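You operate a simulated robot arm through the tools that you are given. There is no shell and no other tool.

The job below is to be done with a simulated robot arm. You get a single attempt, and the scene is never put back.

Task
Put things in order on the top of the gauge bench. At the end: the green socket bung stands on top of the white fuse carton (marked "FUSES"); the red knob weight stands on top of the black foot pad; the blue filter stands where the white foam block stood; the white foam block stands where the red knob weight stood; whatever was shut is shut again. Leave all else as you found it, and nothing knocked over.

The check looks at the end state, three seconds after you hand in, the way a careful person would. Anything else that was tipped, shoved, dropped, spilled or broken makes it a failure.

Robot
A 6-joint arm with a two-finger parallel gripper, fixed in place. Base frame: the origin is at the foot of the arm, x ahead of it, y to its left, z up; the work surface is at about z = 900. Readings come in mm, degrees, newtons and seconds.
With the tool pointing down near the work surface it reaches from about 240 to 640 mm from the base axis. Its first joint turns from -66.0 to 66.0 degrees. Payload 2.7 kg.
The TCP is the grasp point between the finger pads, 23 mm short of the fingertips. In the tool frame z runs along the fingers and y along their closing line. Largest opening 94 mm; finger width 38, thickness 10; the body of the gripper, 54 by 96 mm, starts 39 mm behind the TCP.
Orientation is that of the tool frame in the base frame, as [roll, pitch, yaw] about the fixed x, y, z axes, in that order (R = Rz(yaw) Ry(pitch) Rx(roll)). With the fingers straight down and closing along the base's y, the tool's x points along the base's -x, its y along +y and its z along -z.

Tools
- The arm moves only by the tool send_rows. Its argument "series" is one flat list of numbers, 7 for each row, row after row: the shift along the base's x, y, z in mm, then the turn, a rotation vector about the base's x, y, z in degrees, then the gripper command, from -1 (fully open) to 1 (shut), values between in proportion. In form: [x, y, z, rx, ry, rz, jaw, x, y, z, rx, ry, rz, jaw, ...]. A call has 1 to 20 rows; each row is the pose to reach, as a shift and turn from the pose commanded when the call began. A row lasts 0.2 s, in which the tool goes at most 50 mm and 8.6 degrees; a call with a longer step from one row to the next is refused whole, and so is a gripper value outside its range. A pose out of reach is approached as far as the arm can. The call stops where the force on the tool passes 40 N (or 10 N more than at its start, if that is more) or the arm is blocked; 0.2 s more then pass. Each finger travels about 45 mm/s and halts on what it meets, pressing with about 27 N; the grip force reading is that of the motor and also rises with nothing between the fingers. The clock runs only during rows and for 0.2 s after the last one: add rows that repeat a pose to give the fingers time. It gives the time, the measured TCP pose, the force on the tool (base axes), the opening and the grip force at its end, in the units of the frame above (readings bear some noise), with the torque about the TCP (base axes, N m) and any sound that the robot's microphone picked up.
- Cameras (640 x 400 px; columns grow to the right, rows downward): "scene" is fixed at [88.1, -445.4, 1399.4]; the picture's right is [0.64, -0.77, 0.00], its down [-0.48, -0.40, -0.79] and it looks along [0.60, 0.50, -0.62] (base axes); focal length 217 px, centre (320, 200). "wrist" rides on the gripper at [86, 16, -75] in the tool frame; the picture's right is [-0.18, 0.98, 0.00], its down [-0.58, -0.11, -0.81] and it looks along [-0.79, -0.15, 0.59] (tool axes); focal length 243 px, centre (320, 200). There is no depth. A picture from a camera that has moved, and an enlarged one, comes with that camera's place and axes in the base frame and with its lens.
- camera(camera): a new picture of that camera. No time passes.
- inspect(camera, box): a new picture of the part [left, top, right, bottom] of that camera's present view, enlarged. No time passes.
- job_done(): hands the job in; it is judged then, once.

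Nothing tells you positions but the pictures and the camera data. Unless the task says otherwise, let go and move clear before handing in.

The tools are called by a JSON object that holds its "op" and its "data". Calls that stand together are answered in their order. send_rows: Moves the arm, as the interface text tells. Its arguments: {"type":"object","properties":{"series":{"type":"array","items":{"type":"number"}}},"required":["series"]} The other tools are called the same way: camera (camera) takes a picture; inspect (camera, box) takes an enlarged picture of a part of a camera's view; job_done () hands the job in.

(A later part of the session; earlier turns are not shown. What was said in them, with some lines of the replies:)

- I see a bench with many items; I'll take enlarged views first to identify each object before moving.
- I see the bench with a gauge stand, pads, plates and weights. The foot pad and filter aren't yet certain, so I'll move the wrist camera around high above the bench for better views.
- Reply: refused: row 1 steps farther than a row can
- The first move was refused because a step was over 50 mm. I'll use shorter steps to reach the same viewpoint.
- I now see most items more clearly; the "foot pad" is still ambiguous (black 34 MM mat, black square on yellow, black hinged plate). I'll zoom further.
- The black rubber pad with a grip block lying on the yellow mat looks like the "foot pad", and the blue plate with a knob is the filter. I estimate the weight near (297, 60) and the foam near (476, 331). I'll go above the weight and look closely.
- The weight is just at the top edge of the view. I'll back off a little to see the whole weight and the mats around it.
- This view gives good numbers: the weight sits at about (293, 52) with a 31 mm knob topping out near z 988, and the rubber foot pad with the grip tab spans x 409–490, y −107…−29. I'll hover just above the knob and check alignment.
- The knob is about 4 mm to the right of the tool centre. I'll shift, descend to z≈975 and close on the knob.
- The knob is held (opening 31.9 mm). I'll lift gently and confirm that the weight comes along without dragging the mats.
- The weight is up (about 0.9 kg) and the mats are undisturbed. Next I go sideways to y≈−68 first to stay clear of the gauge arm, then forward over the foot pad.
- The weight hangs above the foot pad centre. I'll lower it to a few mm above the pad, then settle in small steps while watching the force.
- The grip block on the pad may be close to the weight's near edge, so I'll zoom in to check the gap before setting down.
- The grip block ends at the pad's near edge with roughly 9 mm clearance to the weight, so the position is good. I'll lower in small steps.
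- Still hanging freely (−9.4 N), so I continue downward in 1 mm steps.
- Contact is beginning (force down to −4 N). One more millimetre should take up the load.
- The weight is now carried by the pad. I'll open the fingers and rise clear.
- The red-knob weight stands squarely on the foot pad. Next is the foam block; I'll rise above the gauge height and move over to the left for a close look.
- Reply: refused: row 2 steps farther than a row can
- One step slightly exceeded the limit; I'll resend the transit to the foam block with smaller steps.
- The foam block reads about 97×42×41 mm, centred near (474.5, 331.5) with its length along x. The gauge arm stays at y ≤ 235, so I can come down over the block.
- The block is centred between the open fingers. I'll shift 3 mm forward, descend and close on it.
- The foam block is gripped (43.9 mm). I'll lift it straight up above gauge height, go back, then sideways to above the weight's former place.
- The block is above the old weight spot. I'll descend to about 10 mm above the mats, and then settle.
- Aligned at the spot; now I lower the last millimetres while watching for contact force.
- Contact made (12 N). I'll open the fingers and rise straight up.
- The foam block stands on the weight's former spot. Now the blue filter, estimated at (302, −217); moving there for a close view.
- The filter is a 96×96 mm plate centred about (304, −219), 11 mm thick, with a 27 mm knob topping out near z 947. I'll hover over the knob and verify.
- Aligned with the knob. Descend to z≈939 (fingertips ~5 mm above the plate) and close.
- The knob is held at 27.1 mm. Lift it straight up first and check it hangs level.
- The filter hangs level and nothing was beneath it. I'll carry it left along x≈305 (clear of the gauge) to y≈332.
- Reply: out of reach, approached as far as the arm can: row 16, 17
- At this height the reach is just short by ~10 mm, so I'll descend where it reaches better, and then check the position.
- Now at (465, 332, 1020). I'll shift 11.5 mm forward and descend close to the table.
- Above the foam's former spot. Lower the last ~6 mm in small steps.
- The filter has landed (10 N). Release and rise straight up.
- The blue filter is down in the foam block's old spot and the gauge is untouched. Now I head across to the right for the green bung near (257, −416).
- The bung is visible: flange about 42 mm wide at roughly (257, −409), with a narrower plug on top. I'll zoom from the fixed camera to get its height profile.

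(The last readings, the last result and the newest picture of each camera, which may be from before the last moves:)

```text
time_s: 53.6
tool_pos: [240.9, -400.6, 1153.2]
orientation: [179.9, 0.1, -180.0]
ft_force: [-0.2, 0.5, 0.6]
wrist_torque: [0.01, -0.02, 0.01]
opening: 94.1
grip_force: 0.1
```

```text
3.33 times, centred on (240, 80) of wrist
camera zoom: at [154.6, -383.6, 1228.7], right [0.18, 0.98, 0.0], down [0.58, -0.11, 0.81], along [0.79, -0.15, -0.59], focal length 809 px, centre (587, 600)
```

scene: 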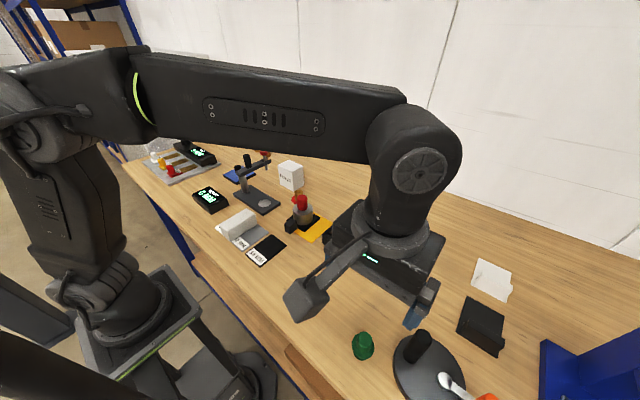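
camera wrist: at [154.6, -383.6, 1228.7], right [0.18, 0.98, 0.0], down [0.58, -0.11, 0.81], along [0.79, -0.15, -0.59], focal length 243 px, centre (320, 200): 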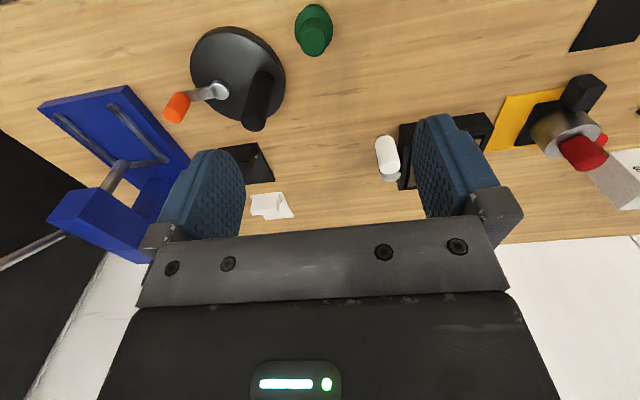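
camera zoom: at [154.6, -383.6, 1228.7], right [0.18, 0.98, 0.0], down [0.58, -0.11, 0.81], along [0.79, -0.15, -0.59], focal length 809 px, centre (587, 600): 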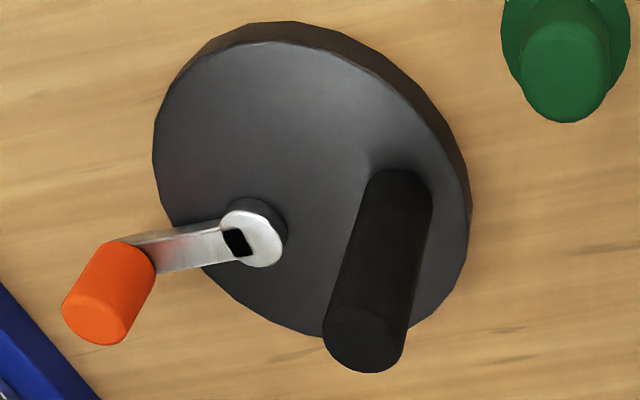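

The bung's plug is ~28 mm wide from z≈915 to 944 at (257, −410). I'll turn the tool −58° so the gripper faces radially and stays clear of the black handle, and hover above it with a narrower opening.

{"op": "send_rows", "data": {"series": [2, -1, 0, 0, 0, -8.3, -1, 4, -2, 0, 0, 0, -16.6, -1, 6, -4, -10, 0, 0, -24.9, -0.6, 8, -5, -25, 0, 0, -33.2, -0.4, 10, -6, -45, 0, 0, -41.5, -0.4, 12, -8, -65, 0, 0, -49.8, -0.4, 14, -9, -85, 0, 0, -58, -0.4, 16.5, -10, -103, 0, 0, -58, -0.4, 16.5, -10, -103, 0, 0, -58, -0.4]}}

{"op": "camera", "data": {"camera": "wrist"}}

{"op": "camera", "data": {"camera": "scene"}}

{"op": "inspect", "data": {"camera": "wrist", "box": [240, 20, 400, 120]}}

```text
time_s: 55.6
tool_pos: [256.3, -411.6, 1050.4]
orientation: [-179.9, 0.1, 122.1]
ft_force: [0.2, -0.1, -0.5]
wrist_torque: [-0.01, -0.03, 0.03]
opening: 65.9
grip_force: 0.1
```

```text
taken
camera wrist: at [224.3, -328.7, 1124.8], right [0.93, 0.36, 0.0], down [0.22, -0.55, 0.81], along [0.29, -0.75, -0.59], focal length 243 px, centre (320, 200)
```

wrist: 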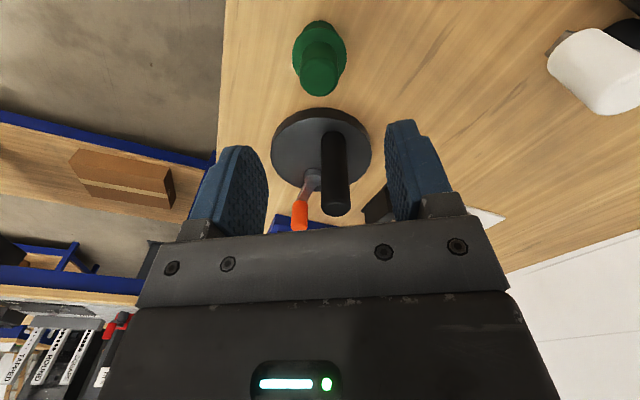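

```text
taken
```

scene: 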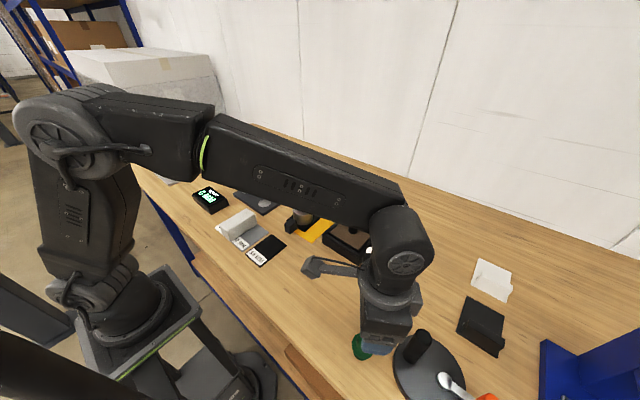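

```text
4.00 times, centred on (320, 70) of wrist
camera zoom: at [224.3, -328.7, 1124.8], right [0.93, 0.36, 0.0], down [0.22, -0.55, 0.81], along [0.29, -0.75, -0.59], focal length 970 px, centre (320, 720)
```

zoom: 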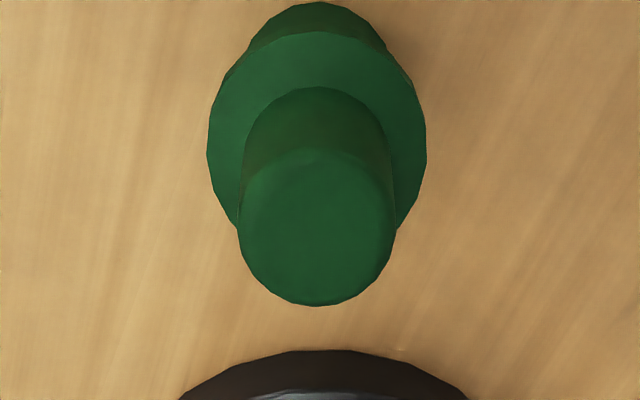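

The bung is nearly centred (3 mm outward, 1 mm right). I'll correct, descend to z≈946 and close on the plug.

{"op": "send_rows", "data": {"series": [0.5, -3.2, -30, 0, 0, 0, -0.4, 0.5, -3.2, -65, 0, 0, 0, -0.4, 0.5, -3.2, -95, 0, 0, 0, -0.4, 0.5, -3.2, -104, 0, 0, 0, -0.4, 0.5, -3.2, -104, 0, 0, 0, -0.4, 0.5, -3.2, -104, 0, 0, 0, 1, 0.5, -3.2, -104, 0, 0, 0, 1, 0.5, -3.2, -104, 0, 0, 0, 1, 0.5, -3.2, -104, 0, 0, 0, 1, 0.5, -3.2, -104, 0, 0, 0, 1]}}

{"op": "camera", "data": {"camera": "wrist"}}

{"op": "inspect", "data": {"camera": "scene", "box": [320, 270, 480, 390]}}

```text
time_s: 57.8
tool_pos: [257.5, -415.4, 947.1]
orientation: [-179.8, 0.1, 122.2]
ft_force: [1.1, -0.3, -0.3]
wrist_torque: [-0.01, 0.01, 0.02]
opening: 31.4
grip_force: 27.1
```

```text
taken
camera wrist: at [225.6, -331.8, 1020.7], right [0.93, 0.37, 0.0], down [0.22, -0.55, 0.81], along [0.29, -0.75, -0.59], focal length 243 px, centre (320, 200)
```

wrist: 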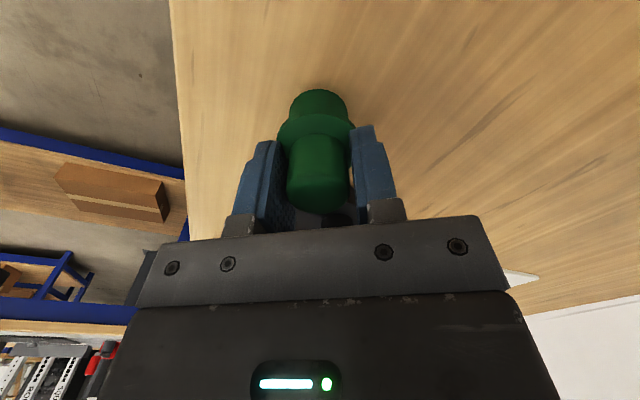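

```text
3.33 times, centred on (400, 330) of scene
camera zoom: at [88.1, -445.4, 1399.4], right [0.64, -0.77, 0.0], down [-0.48, -0.4, -0.79], along [0.6, 0.5, -0.62], focal length 724 px, centre (53, -233)
```

zoom: 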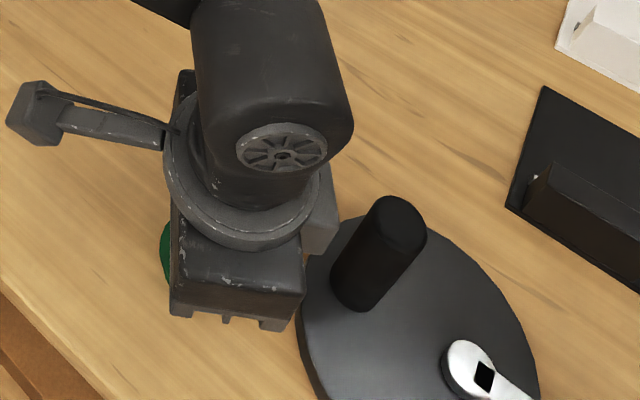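

The plug is gripped (31.4 mm). Lift straight up and check it comes cleanly.

{"op": "send_rows", "data": {"series": [0, 0, 8, 0, 0, 0, 1, 0, 0, 35, 0, 0, 0, 1, 0, 0, 80, 0, 0, 0, 1, 0, 0, 125, 0, 0, 0, 1, 0, 0, 165, 0, 0, 0, 1, 0, 0, 165, 0, 0, 0, 1]}}

{"op": "camera", "data": {"camera": "wrist"}}

{"op": "inspect", "data": {"camera": "wrist", "box": [240, 60, 400, 240]}}

{"op": "camera", "data": {"camera": "scene"}}

```text
time_s: 59.2
tool_pos: [256.3, -416.1, 1112.5]
orientation: [-180.0, 0.1, 122.1]
ft_force: [-0.6, -0.3, -0.3]
wrist_torque: [-0.01, 0.02, 0.01]
opening: 31.6
grip_force: 27.6
```

```text
taken
camera wrist: at [224.4, -332.2, 1186.8], right [0.93, 0.37, 0.0], down [0.22, -0.55, 0.81], along [0.29, -0.75, -0.59], focal length 243 px, centre (320, 200)
```

wrist: 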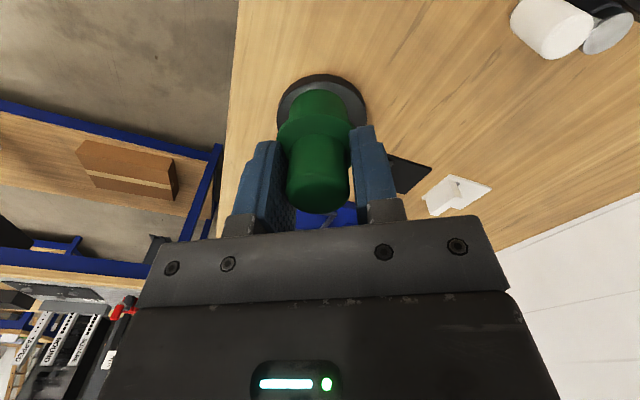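

```text
2.22 times, centred on (320, 150) of wrist
camera zoom: at [224.4, -332.2, 1186.8], right [0.93, 0.37, 0.0], down [0.22, -0.55, 0.81], along [0.29, -0.75, -0.59], focal length 539 px, centre (320, 311)
```

zoom: 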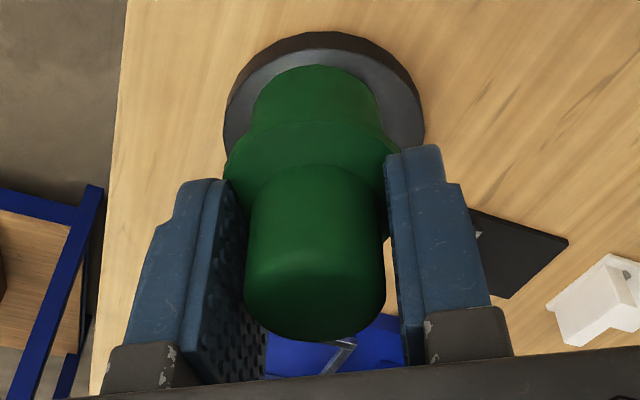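

```text
taken
```

scene: 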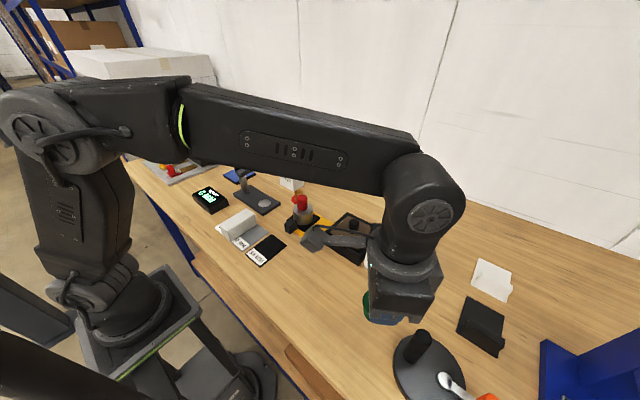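

The bung is held upright. I'll carry it over at z≈1112, turning the tool back, to a viewpoint beside the fuse carton to refine the carton position.

{"op": "send_rows", "data": {"series": [19, 39, 0, 0, 0, 5.3, 1, 38, 78, 0, 0, 0, 10.6, 1, 57, 118, 0, 0, 0, 15.9, 1, 76, 157, 0, 0, 0, 21.2, 1, 96, 197, 0, 0, 0, 26.5, 1, 116, 237, 0, 0, 0, 31.8, 1, 136, 277, 0, 0, 0, 37.1, 1, 156, 317, 0, 0, 0, 42.4, 1, 176, 357, 0, 0, 0, 47.7, 1, 196, 397, 0, 0, 0, 53, 1, 214, 435, 0, 0, 0, 58, 1, 214, 435, 0, 0, 0, 58, 1]}}

{"op": "camera", "data": {"camera": "wrist"}}

{"op": "inspect", "data": {"camera": "wrist", "box": [320, 20, 560, 220]}}

{"op": "camera", "data": {"camera": "scene"}}

```text
time_s: 61.8
tool_pos: [471.2, 20.3, 1113.4]
orientation: [180.0, 0.2, -179.9]
ft_force: [0.4, 0.4, -0.4]
wrist_torque: [0.0, 0.01, 0.02]
opening: 31.4
grip_force: 27.5
```

```text
taken
camera wrist: at [385.1, 36.8, 1188.0], right [0.18, 0.98, 0.0], down [0.58, -0.11, 0.81], along [0.79, -0.15, -0.59], focal length 243 px, centre (320, 200)
```

wrist: 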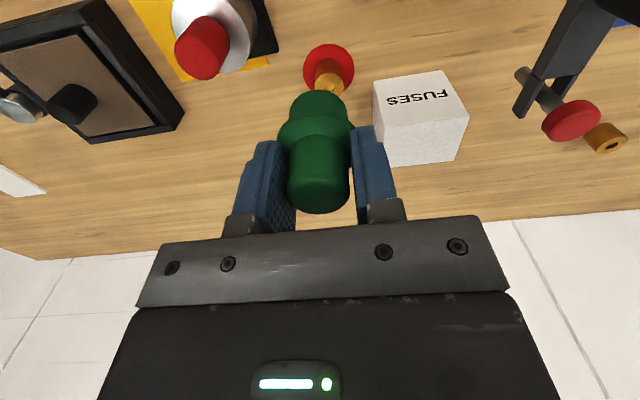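

```text
2.00 times, centred on (440, 120) of wrist
camera zoom: at [385.1, 36.8, 1188.0], right [0.18, 0.98, 0.0], down [0.58, -0.11, 0.81], along [0.79, -0.15, -0.59], focal length 485 px, centre (80, 360)
```

zoom: 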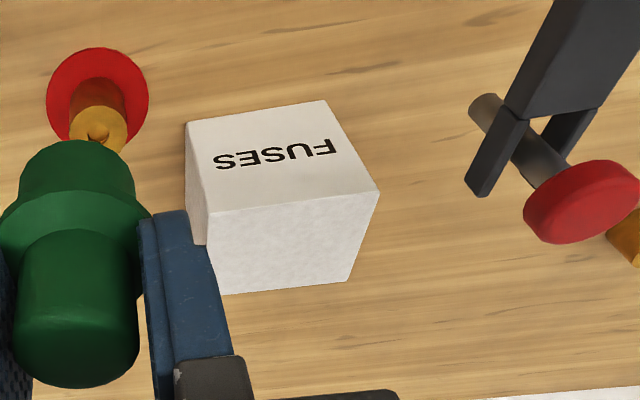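

```text
taken
```

scene: 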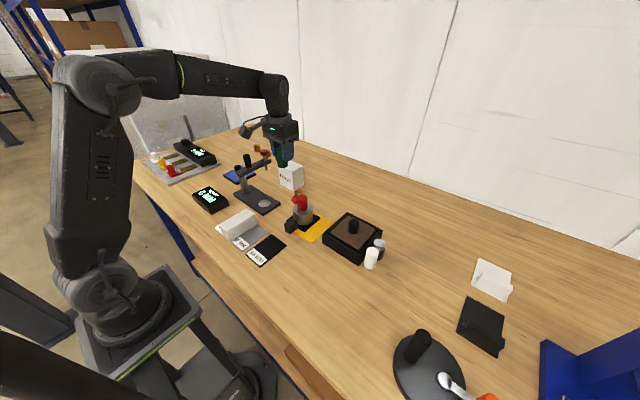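

The carton spans x 544–604, y 72–150, with its top near z 988. I'll move forward first and then sideways, keeping away from the gauge plunger, to hover over the carton's centre.

{"op": "send_rows", "data": {"series": [35, 0, -10, 0, 0, 0, 1, 70, 0, -20, 0, 0, 0, 1, 105, 0, -30, 0, 0, 0, 1, 105, 30, -30, 0, 0, 0, 1, 105, 60, -30, 0, 0, 0, 1, 105, 90.5, -30, 0, 0, 0, 1, 105, 90.5, -43, 0, 0, 0, 1, 105, 90.5, -43, 0, 0, 0, 1]}}

{"op": "camera", "data": {"camera": "wrist"}}

{"op": "inspect", "data": {"camera": "wrist", "box": [200, 0, 440, 200]}}

{"op": "inspect", "data": {"camera": "scene", "box": [220, 100, 350, 220]}}

```text
time_s: 63.6
tool_pos: [575.4, 111.3, 1067.6]
orientation: [-180.0, 0.1, -179.9]
ft_force: [0.0, 0.2, -0.1]
wrist_torque: [-0.02, 0.03, 0.01]
opening: 31.6
grip_force: 26.6
```

```text
taken
camera wrist: at [489.6, 128.2, 1142.7], right [0.18, 0.98, 0.0], down [0.58, -0.11, 0.81], along [0.79, -0.15, -0.59], focal length 243 px, centre (320, 200)
```

wrist: 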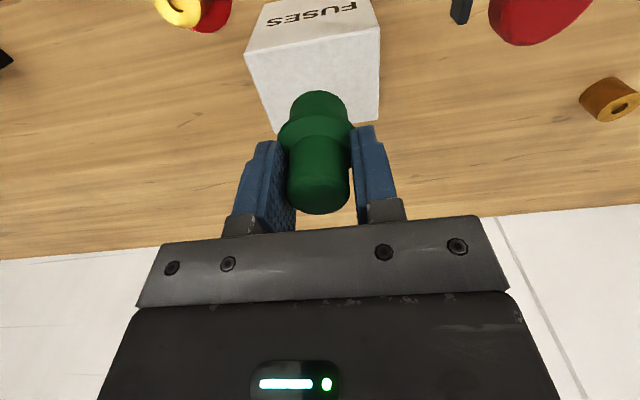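

```text
2.00 times, centred on (320, 100) of wrist
camera zoom: at [489.6, 128.2, 1142.7], right [0.18, 0.98, 0.0], down [0.58, -0.11, 0.81], along [0.79, -0.15, -0.59], focal length 485 px, centre (320, 400)
```

zoom: 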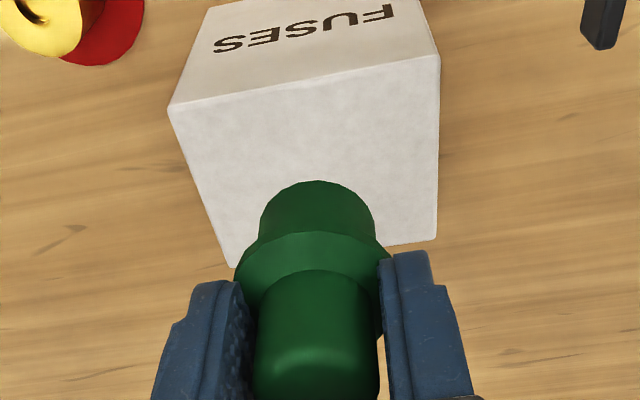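

```text
3.33 times, centred on (285, 160) of scene
camera zoom: at [88.1, -445.4, 1399.4], right [0.64, -0.77, 0.0], down [-0.48, -0.4, -0.79], along [0.6, 0.5, -0.62], focal length 724 px, centre (437, 333)
```

zoom: 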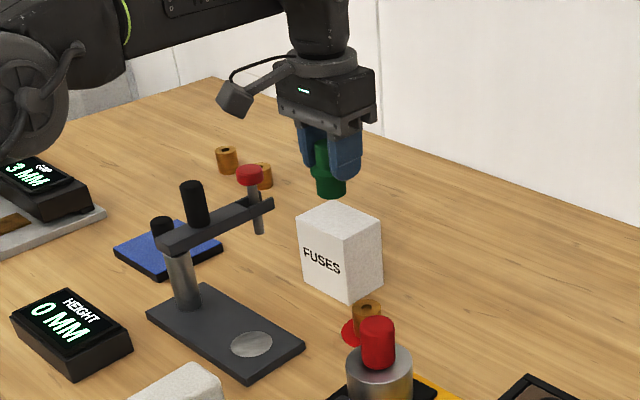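

The bung is centred over the carton top to within ~2 mm. Lower to just above the top, then settle in small steps.

{"op": "send_rows", "data": {"series": [1, 0, -12, 0, 0, 0, 1, 1, 0, -22, 0, 0, 0, 1, 1, 0, -26, 0, 0, 0, 1, 1, 0, -26, 0, 0, 0, 1]}}

{"op": "inspect", "data": {"camera": "scene", "box": [260, 130, 330, 200]}}

{"op": "inspect", "data": {"camera": "wrist", "box": [200, 0, 440, 200]}}

```text
time_s: 64.6
tool_pos: [576.2, 111.7, 1041.7]
orientation: [-179.8, 0.2, -179.9]
ft_force: [-0.1, 0.2, -0.2]
wrist_torque: [-0.01, 0.02, -0.02]
opening: 31.3
grip_force: 27.1
```

```text
5.71 times, centred on (295, 165) of scene
camera zoom: at [88.1, -445.4, 1399.4], right [0.64, -0.77, 0.0], down [-0.48, -0.4, -0.79], along [0.6, 0.5, -0.62], focal length 1242 px, centre (463, 400)
```

zoom: 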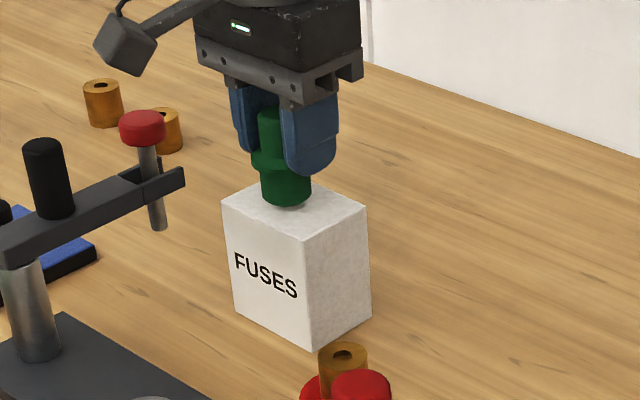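

```text
2.00 times, centred on (320, 100) of wrist
camera zoom: at [490.0, 128.3, 1116.7], right [0.18, 0.98, 0.0], down [0.58, -0.11, 0.81], along [0.79, -0.15, -0.59], focal length 485 px, centre (320, 400)
```

zoom: 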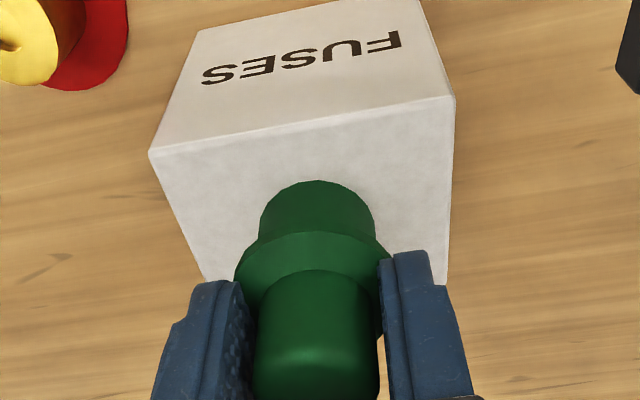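

{"op": "send_rows", "data": {"series": [0, 0, -2, 0, 0, 0, 1, 0, 0, -4, 0, 0, 0, 1, 0, 0, -4, 0, 0, 0, 1]}}

```text
time_s: 65.4
tool_pos: [575.9, 110.6, 1038.2]
orientation: [-179.9, 0.3, -179.8]
ft_force: [0.6, -0.3, -1.3]
wrist_torque: [-0.01, 0.01, 0.0]
opening: 31.2
grip_force: 27.1
```

{"op": "send_rows", "data": {"series": [0, 0, -1, 0, 0, 0, 1, 0, 0, -2, 0, 0, 0, 1, 0, 0, -2, 0, 0, 0, 1]}}

```text
time_s: 66.2
tool_pos: [576.3, 111.3, 1036.7]
orientation: [-179.8, 0.2, -179.9]
ft_force: [0.3, 0.3, 1.0]
wrist_torque: [0.03, -0.02, 0.02]
opening: 31.2
grip_force: 27.2
```

{"op": "send_rows", "data": {"series": [0, 0, -1, 0, 0, 0, 1, 0, 0, -1, 0, 0, 0, 1]}}

```text
time_s: 66.8
tool_pos: [577.4, 110.8, 1036.2]
orientation: [-179.9, 0.2, -179.9]
ft_force: [-0.8, 0.6, 6.6]
wrist_torque: [0.06, 0.12, 0.01]
opening: 31.1
grip_force: 27.0
```

Contact at 6.6 N: the bung rests on the carton. I'll open gently, rise straight up, then back off.

{"op": "send_rows", "data": {"series": [0, 0, 0.3, 0, 0, 0, 0.8, 0, 0, 0.3, 0, 0, 0, 0.1, 0, 0, 0.3, 0, 0, 0, -0.3, 0, 0, 0.3, 0, 0, 0, -0.3, 0, 0, 0.3, 0, 0, 0, -0.3, 0, 0, 15, 0, 0, 0, -0.3, 0, 0, 35, 0, 0, 0, -0.3, 0, 0, 55, 0, 0, 0, -0.3, -30, -20, 65, 0, 0, 0, -0.3, -65, -45, 75, 0, 0, 0, -0.3, -100, -70, 85, 0, 0, 0, -0.6, -130, -100, 95, 0, 0, 0, -1, -160, -130, 110, 0, 0, 0, -1, -160, -130, 110, 0, 0, 0, -1]}}

{"op": "camera", "data": {"camera": "wrist"}}

{"op": "camera", "data": {"camera": "scene"}}

{"op": "inspect", "data": {"camera": "scene", "box": [220, 130, 340, 220]}}

```text
time_s: 69.8
tool_pos: [417.7, -17.0, 1145.4]
orientation: [-179.8, 0.1, -179.9]
ft_force: [0.9, -0.2, -1.7]
wrist_torque: [-0.01, -0.02, -0.02]
opening: 94.0
grip_force: 0.1
```

```text
taken
camera wrist: at [331.0, 0.0, 1220.4], right [0.18, 0.98, 0.0], down [0.58, -0.11, 0.81], along [0.79, -0.15, -0.59], focal length 243 px, centre (320, 200)
```

wrist: 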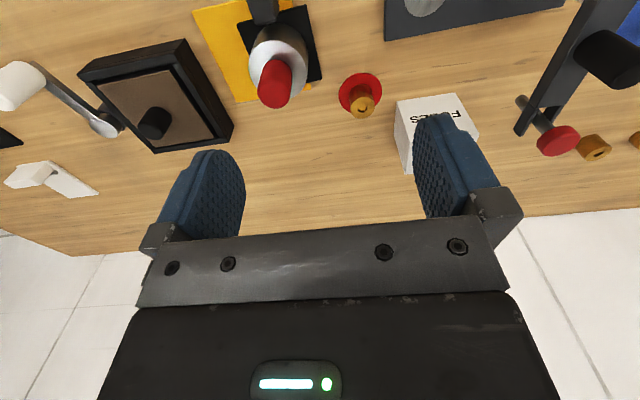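

```text
taken
```

scene: 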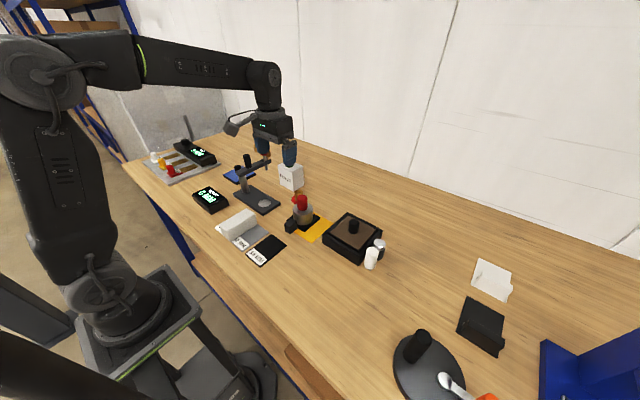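

```text
4.44 times, centred on (280, 175) of scene
camera zoom: at [88.1, -445.4, 1399.4], right [0.64, -0.77, 0.0], down [-0.48, -0.4, -0.79], along [0.6, 0.5, -0.62], focal length 966 px, centre (498, 311)
```

zoom: 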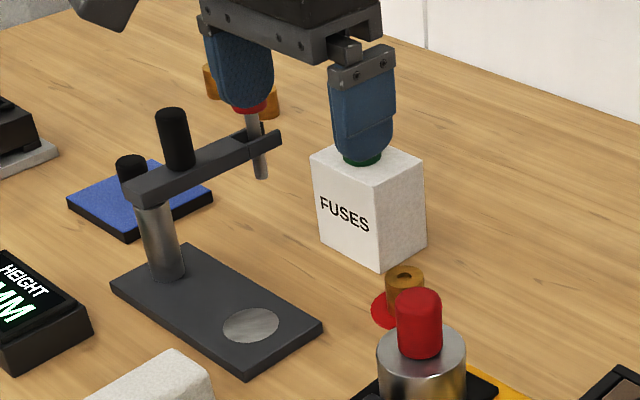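

The bung's foot is visible on the carton behind a finger. I'll move the arm back out of the way for a clear check of everything.

{"op": "send_rows", "data": {"series": [-30, -20, 25, 0, 0, 0, -1, -60, -40, 50, 0, 0, 0, -1, -90, -60, 75, 0, 0, 0, -1, -120, -80, 95, 0, 0, 0, -1, -150, -60, 105, 0, 0, 0, -1, -160, -20, 105, 0, 0, 0, -1, -160, 10, 105, 0, 0, 0, -1, -160, 10, 105, 0, 0, 0, -1]}}

{"op": "camera", "data": {"camera": "wrist"}}

{"op": "camera", "data": {"camera": "scene"}}

{"op": "inspect", "data": {"camera": "scene", "box": [200, 130, 340, 230]}}

{"op": "inspect", "data": {"camera": "scene", "box": [200, 180, 400, 305]}}

{"op": "inspect", "data": {"camera": "scene", "box": [340, 230, 600, 400]}}

```text
time_s: 71.6
tool_pos: [255.9, -8.5, 1249.8]
orientation: [-179.9, 0.1, -180.0]
ft_force: [0.0, 0.1, -0.3]
wrist_torque: [0.03, 0.01, 0.01]
opening: 93.8
grip_force: 0.0
```

```text
taken
camera wrist: at [169.6, 8.4, 1324.6], right [0.18, 0.98, 0.0], down [0.58, -0.11, 0.81], along [0.79, -0.15, -0.59], focal length 243 px, centre (320, 200)
```

wrist: 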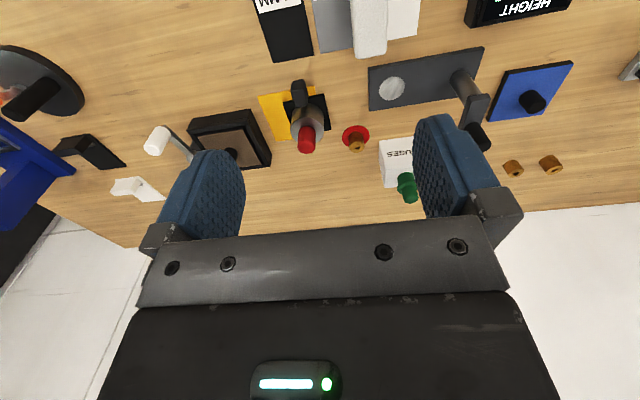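

```text
taken
```

scene: 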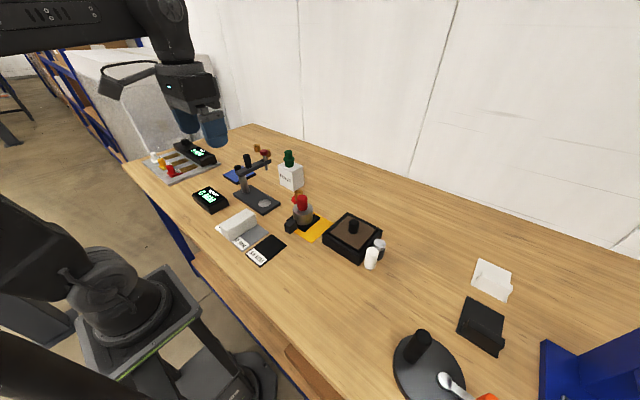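

```text
4.00 times, centred on (270, 180) of scene
camera zoom: at [88.1, -445.4, 1399.4], right [0.64, -0.77, 0.0], down [-0.48, -0.4, -0.79], along [0.6, 0.5, -0.62], focal length 869 px, centre (520, 280)
```

zoom: 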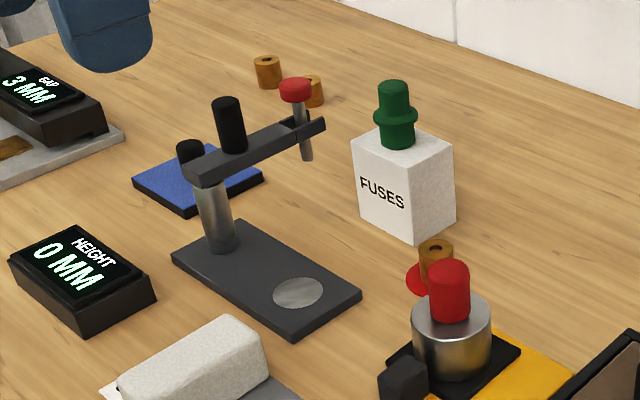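

```text
3.20 times, centred on (300, 242) of scene
camera zoom: at [88.1, -445.4, 1399.4], right [0.64, -0.77, 0.0], down [-0.48, -0.4, -0.79], along [0.6, 0.5, -0.62], focal length 695 px, centre (384, 64)
```

zoom: 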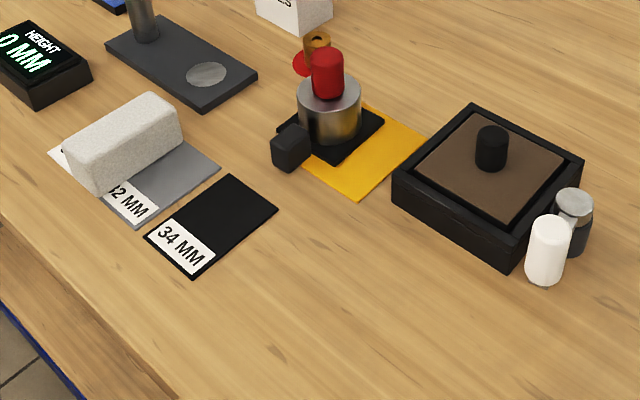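

```text
2.35 times, centred on (470, 315) of scene
camera zoom: at [88.1, -445.4, 1399.4], right [0.64, -0.77, 0.0], down [-0.48, -0.4, -0.79], along [0.6, 0.5, -0.62], focal length 511 px, centre (-33, -71)
```

zoom: 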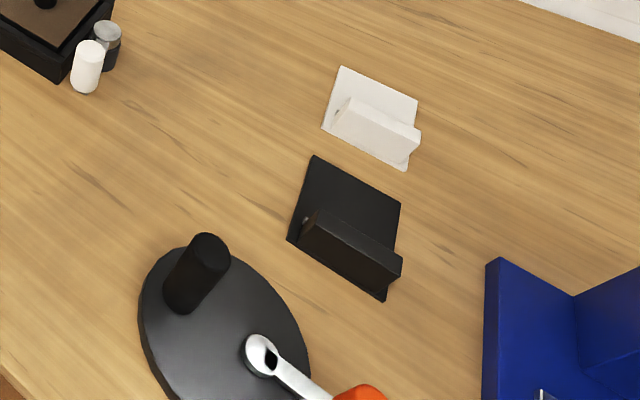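

Everything is where I want it. The green bung is upright on the FUSES carton, and the red-knob weight stands on the black foot pad. The blue filter is in the foam block's old place, and the foam block is in the weight's old place. Nothing else has moved, I never opened anything that was shut, and the arm is clear, so I'm handing in.

{"op": "job_done", "data": {}}

```text
The job is handed in.
```

The job is handed in, and the last pictures before hand-in showed everything in its asked-for place. I have not seen the check's result.

- **Green socket bung:** it stands upright near the centre of the top of the FUSES carton.
- **Red knob weight:** it stands on the black pad with the grip block, the one lying partly over the yellow sheet.
- **Blue filter:** it is where the white foam block stood, within a few millimetres.
- **White foam block:** it is where the red knob weight stood, lying across the 30 MM and 32 MM sheets.
- **Everything else:** I opened nothing that was shut, and I saw nothing else shifted or knocked over. The gripper is empty and clear of the bench.

**Uncertain:** no object is labelled "foot pad". I took it to be the thick rubber pad with the grip block rather than the thin black 34 MM sheet. If the task meant the sheet, the weight is in the wrong place.
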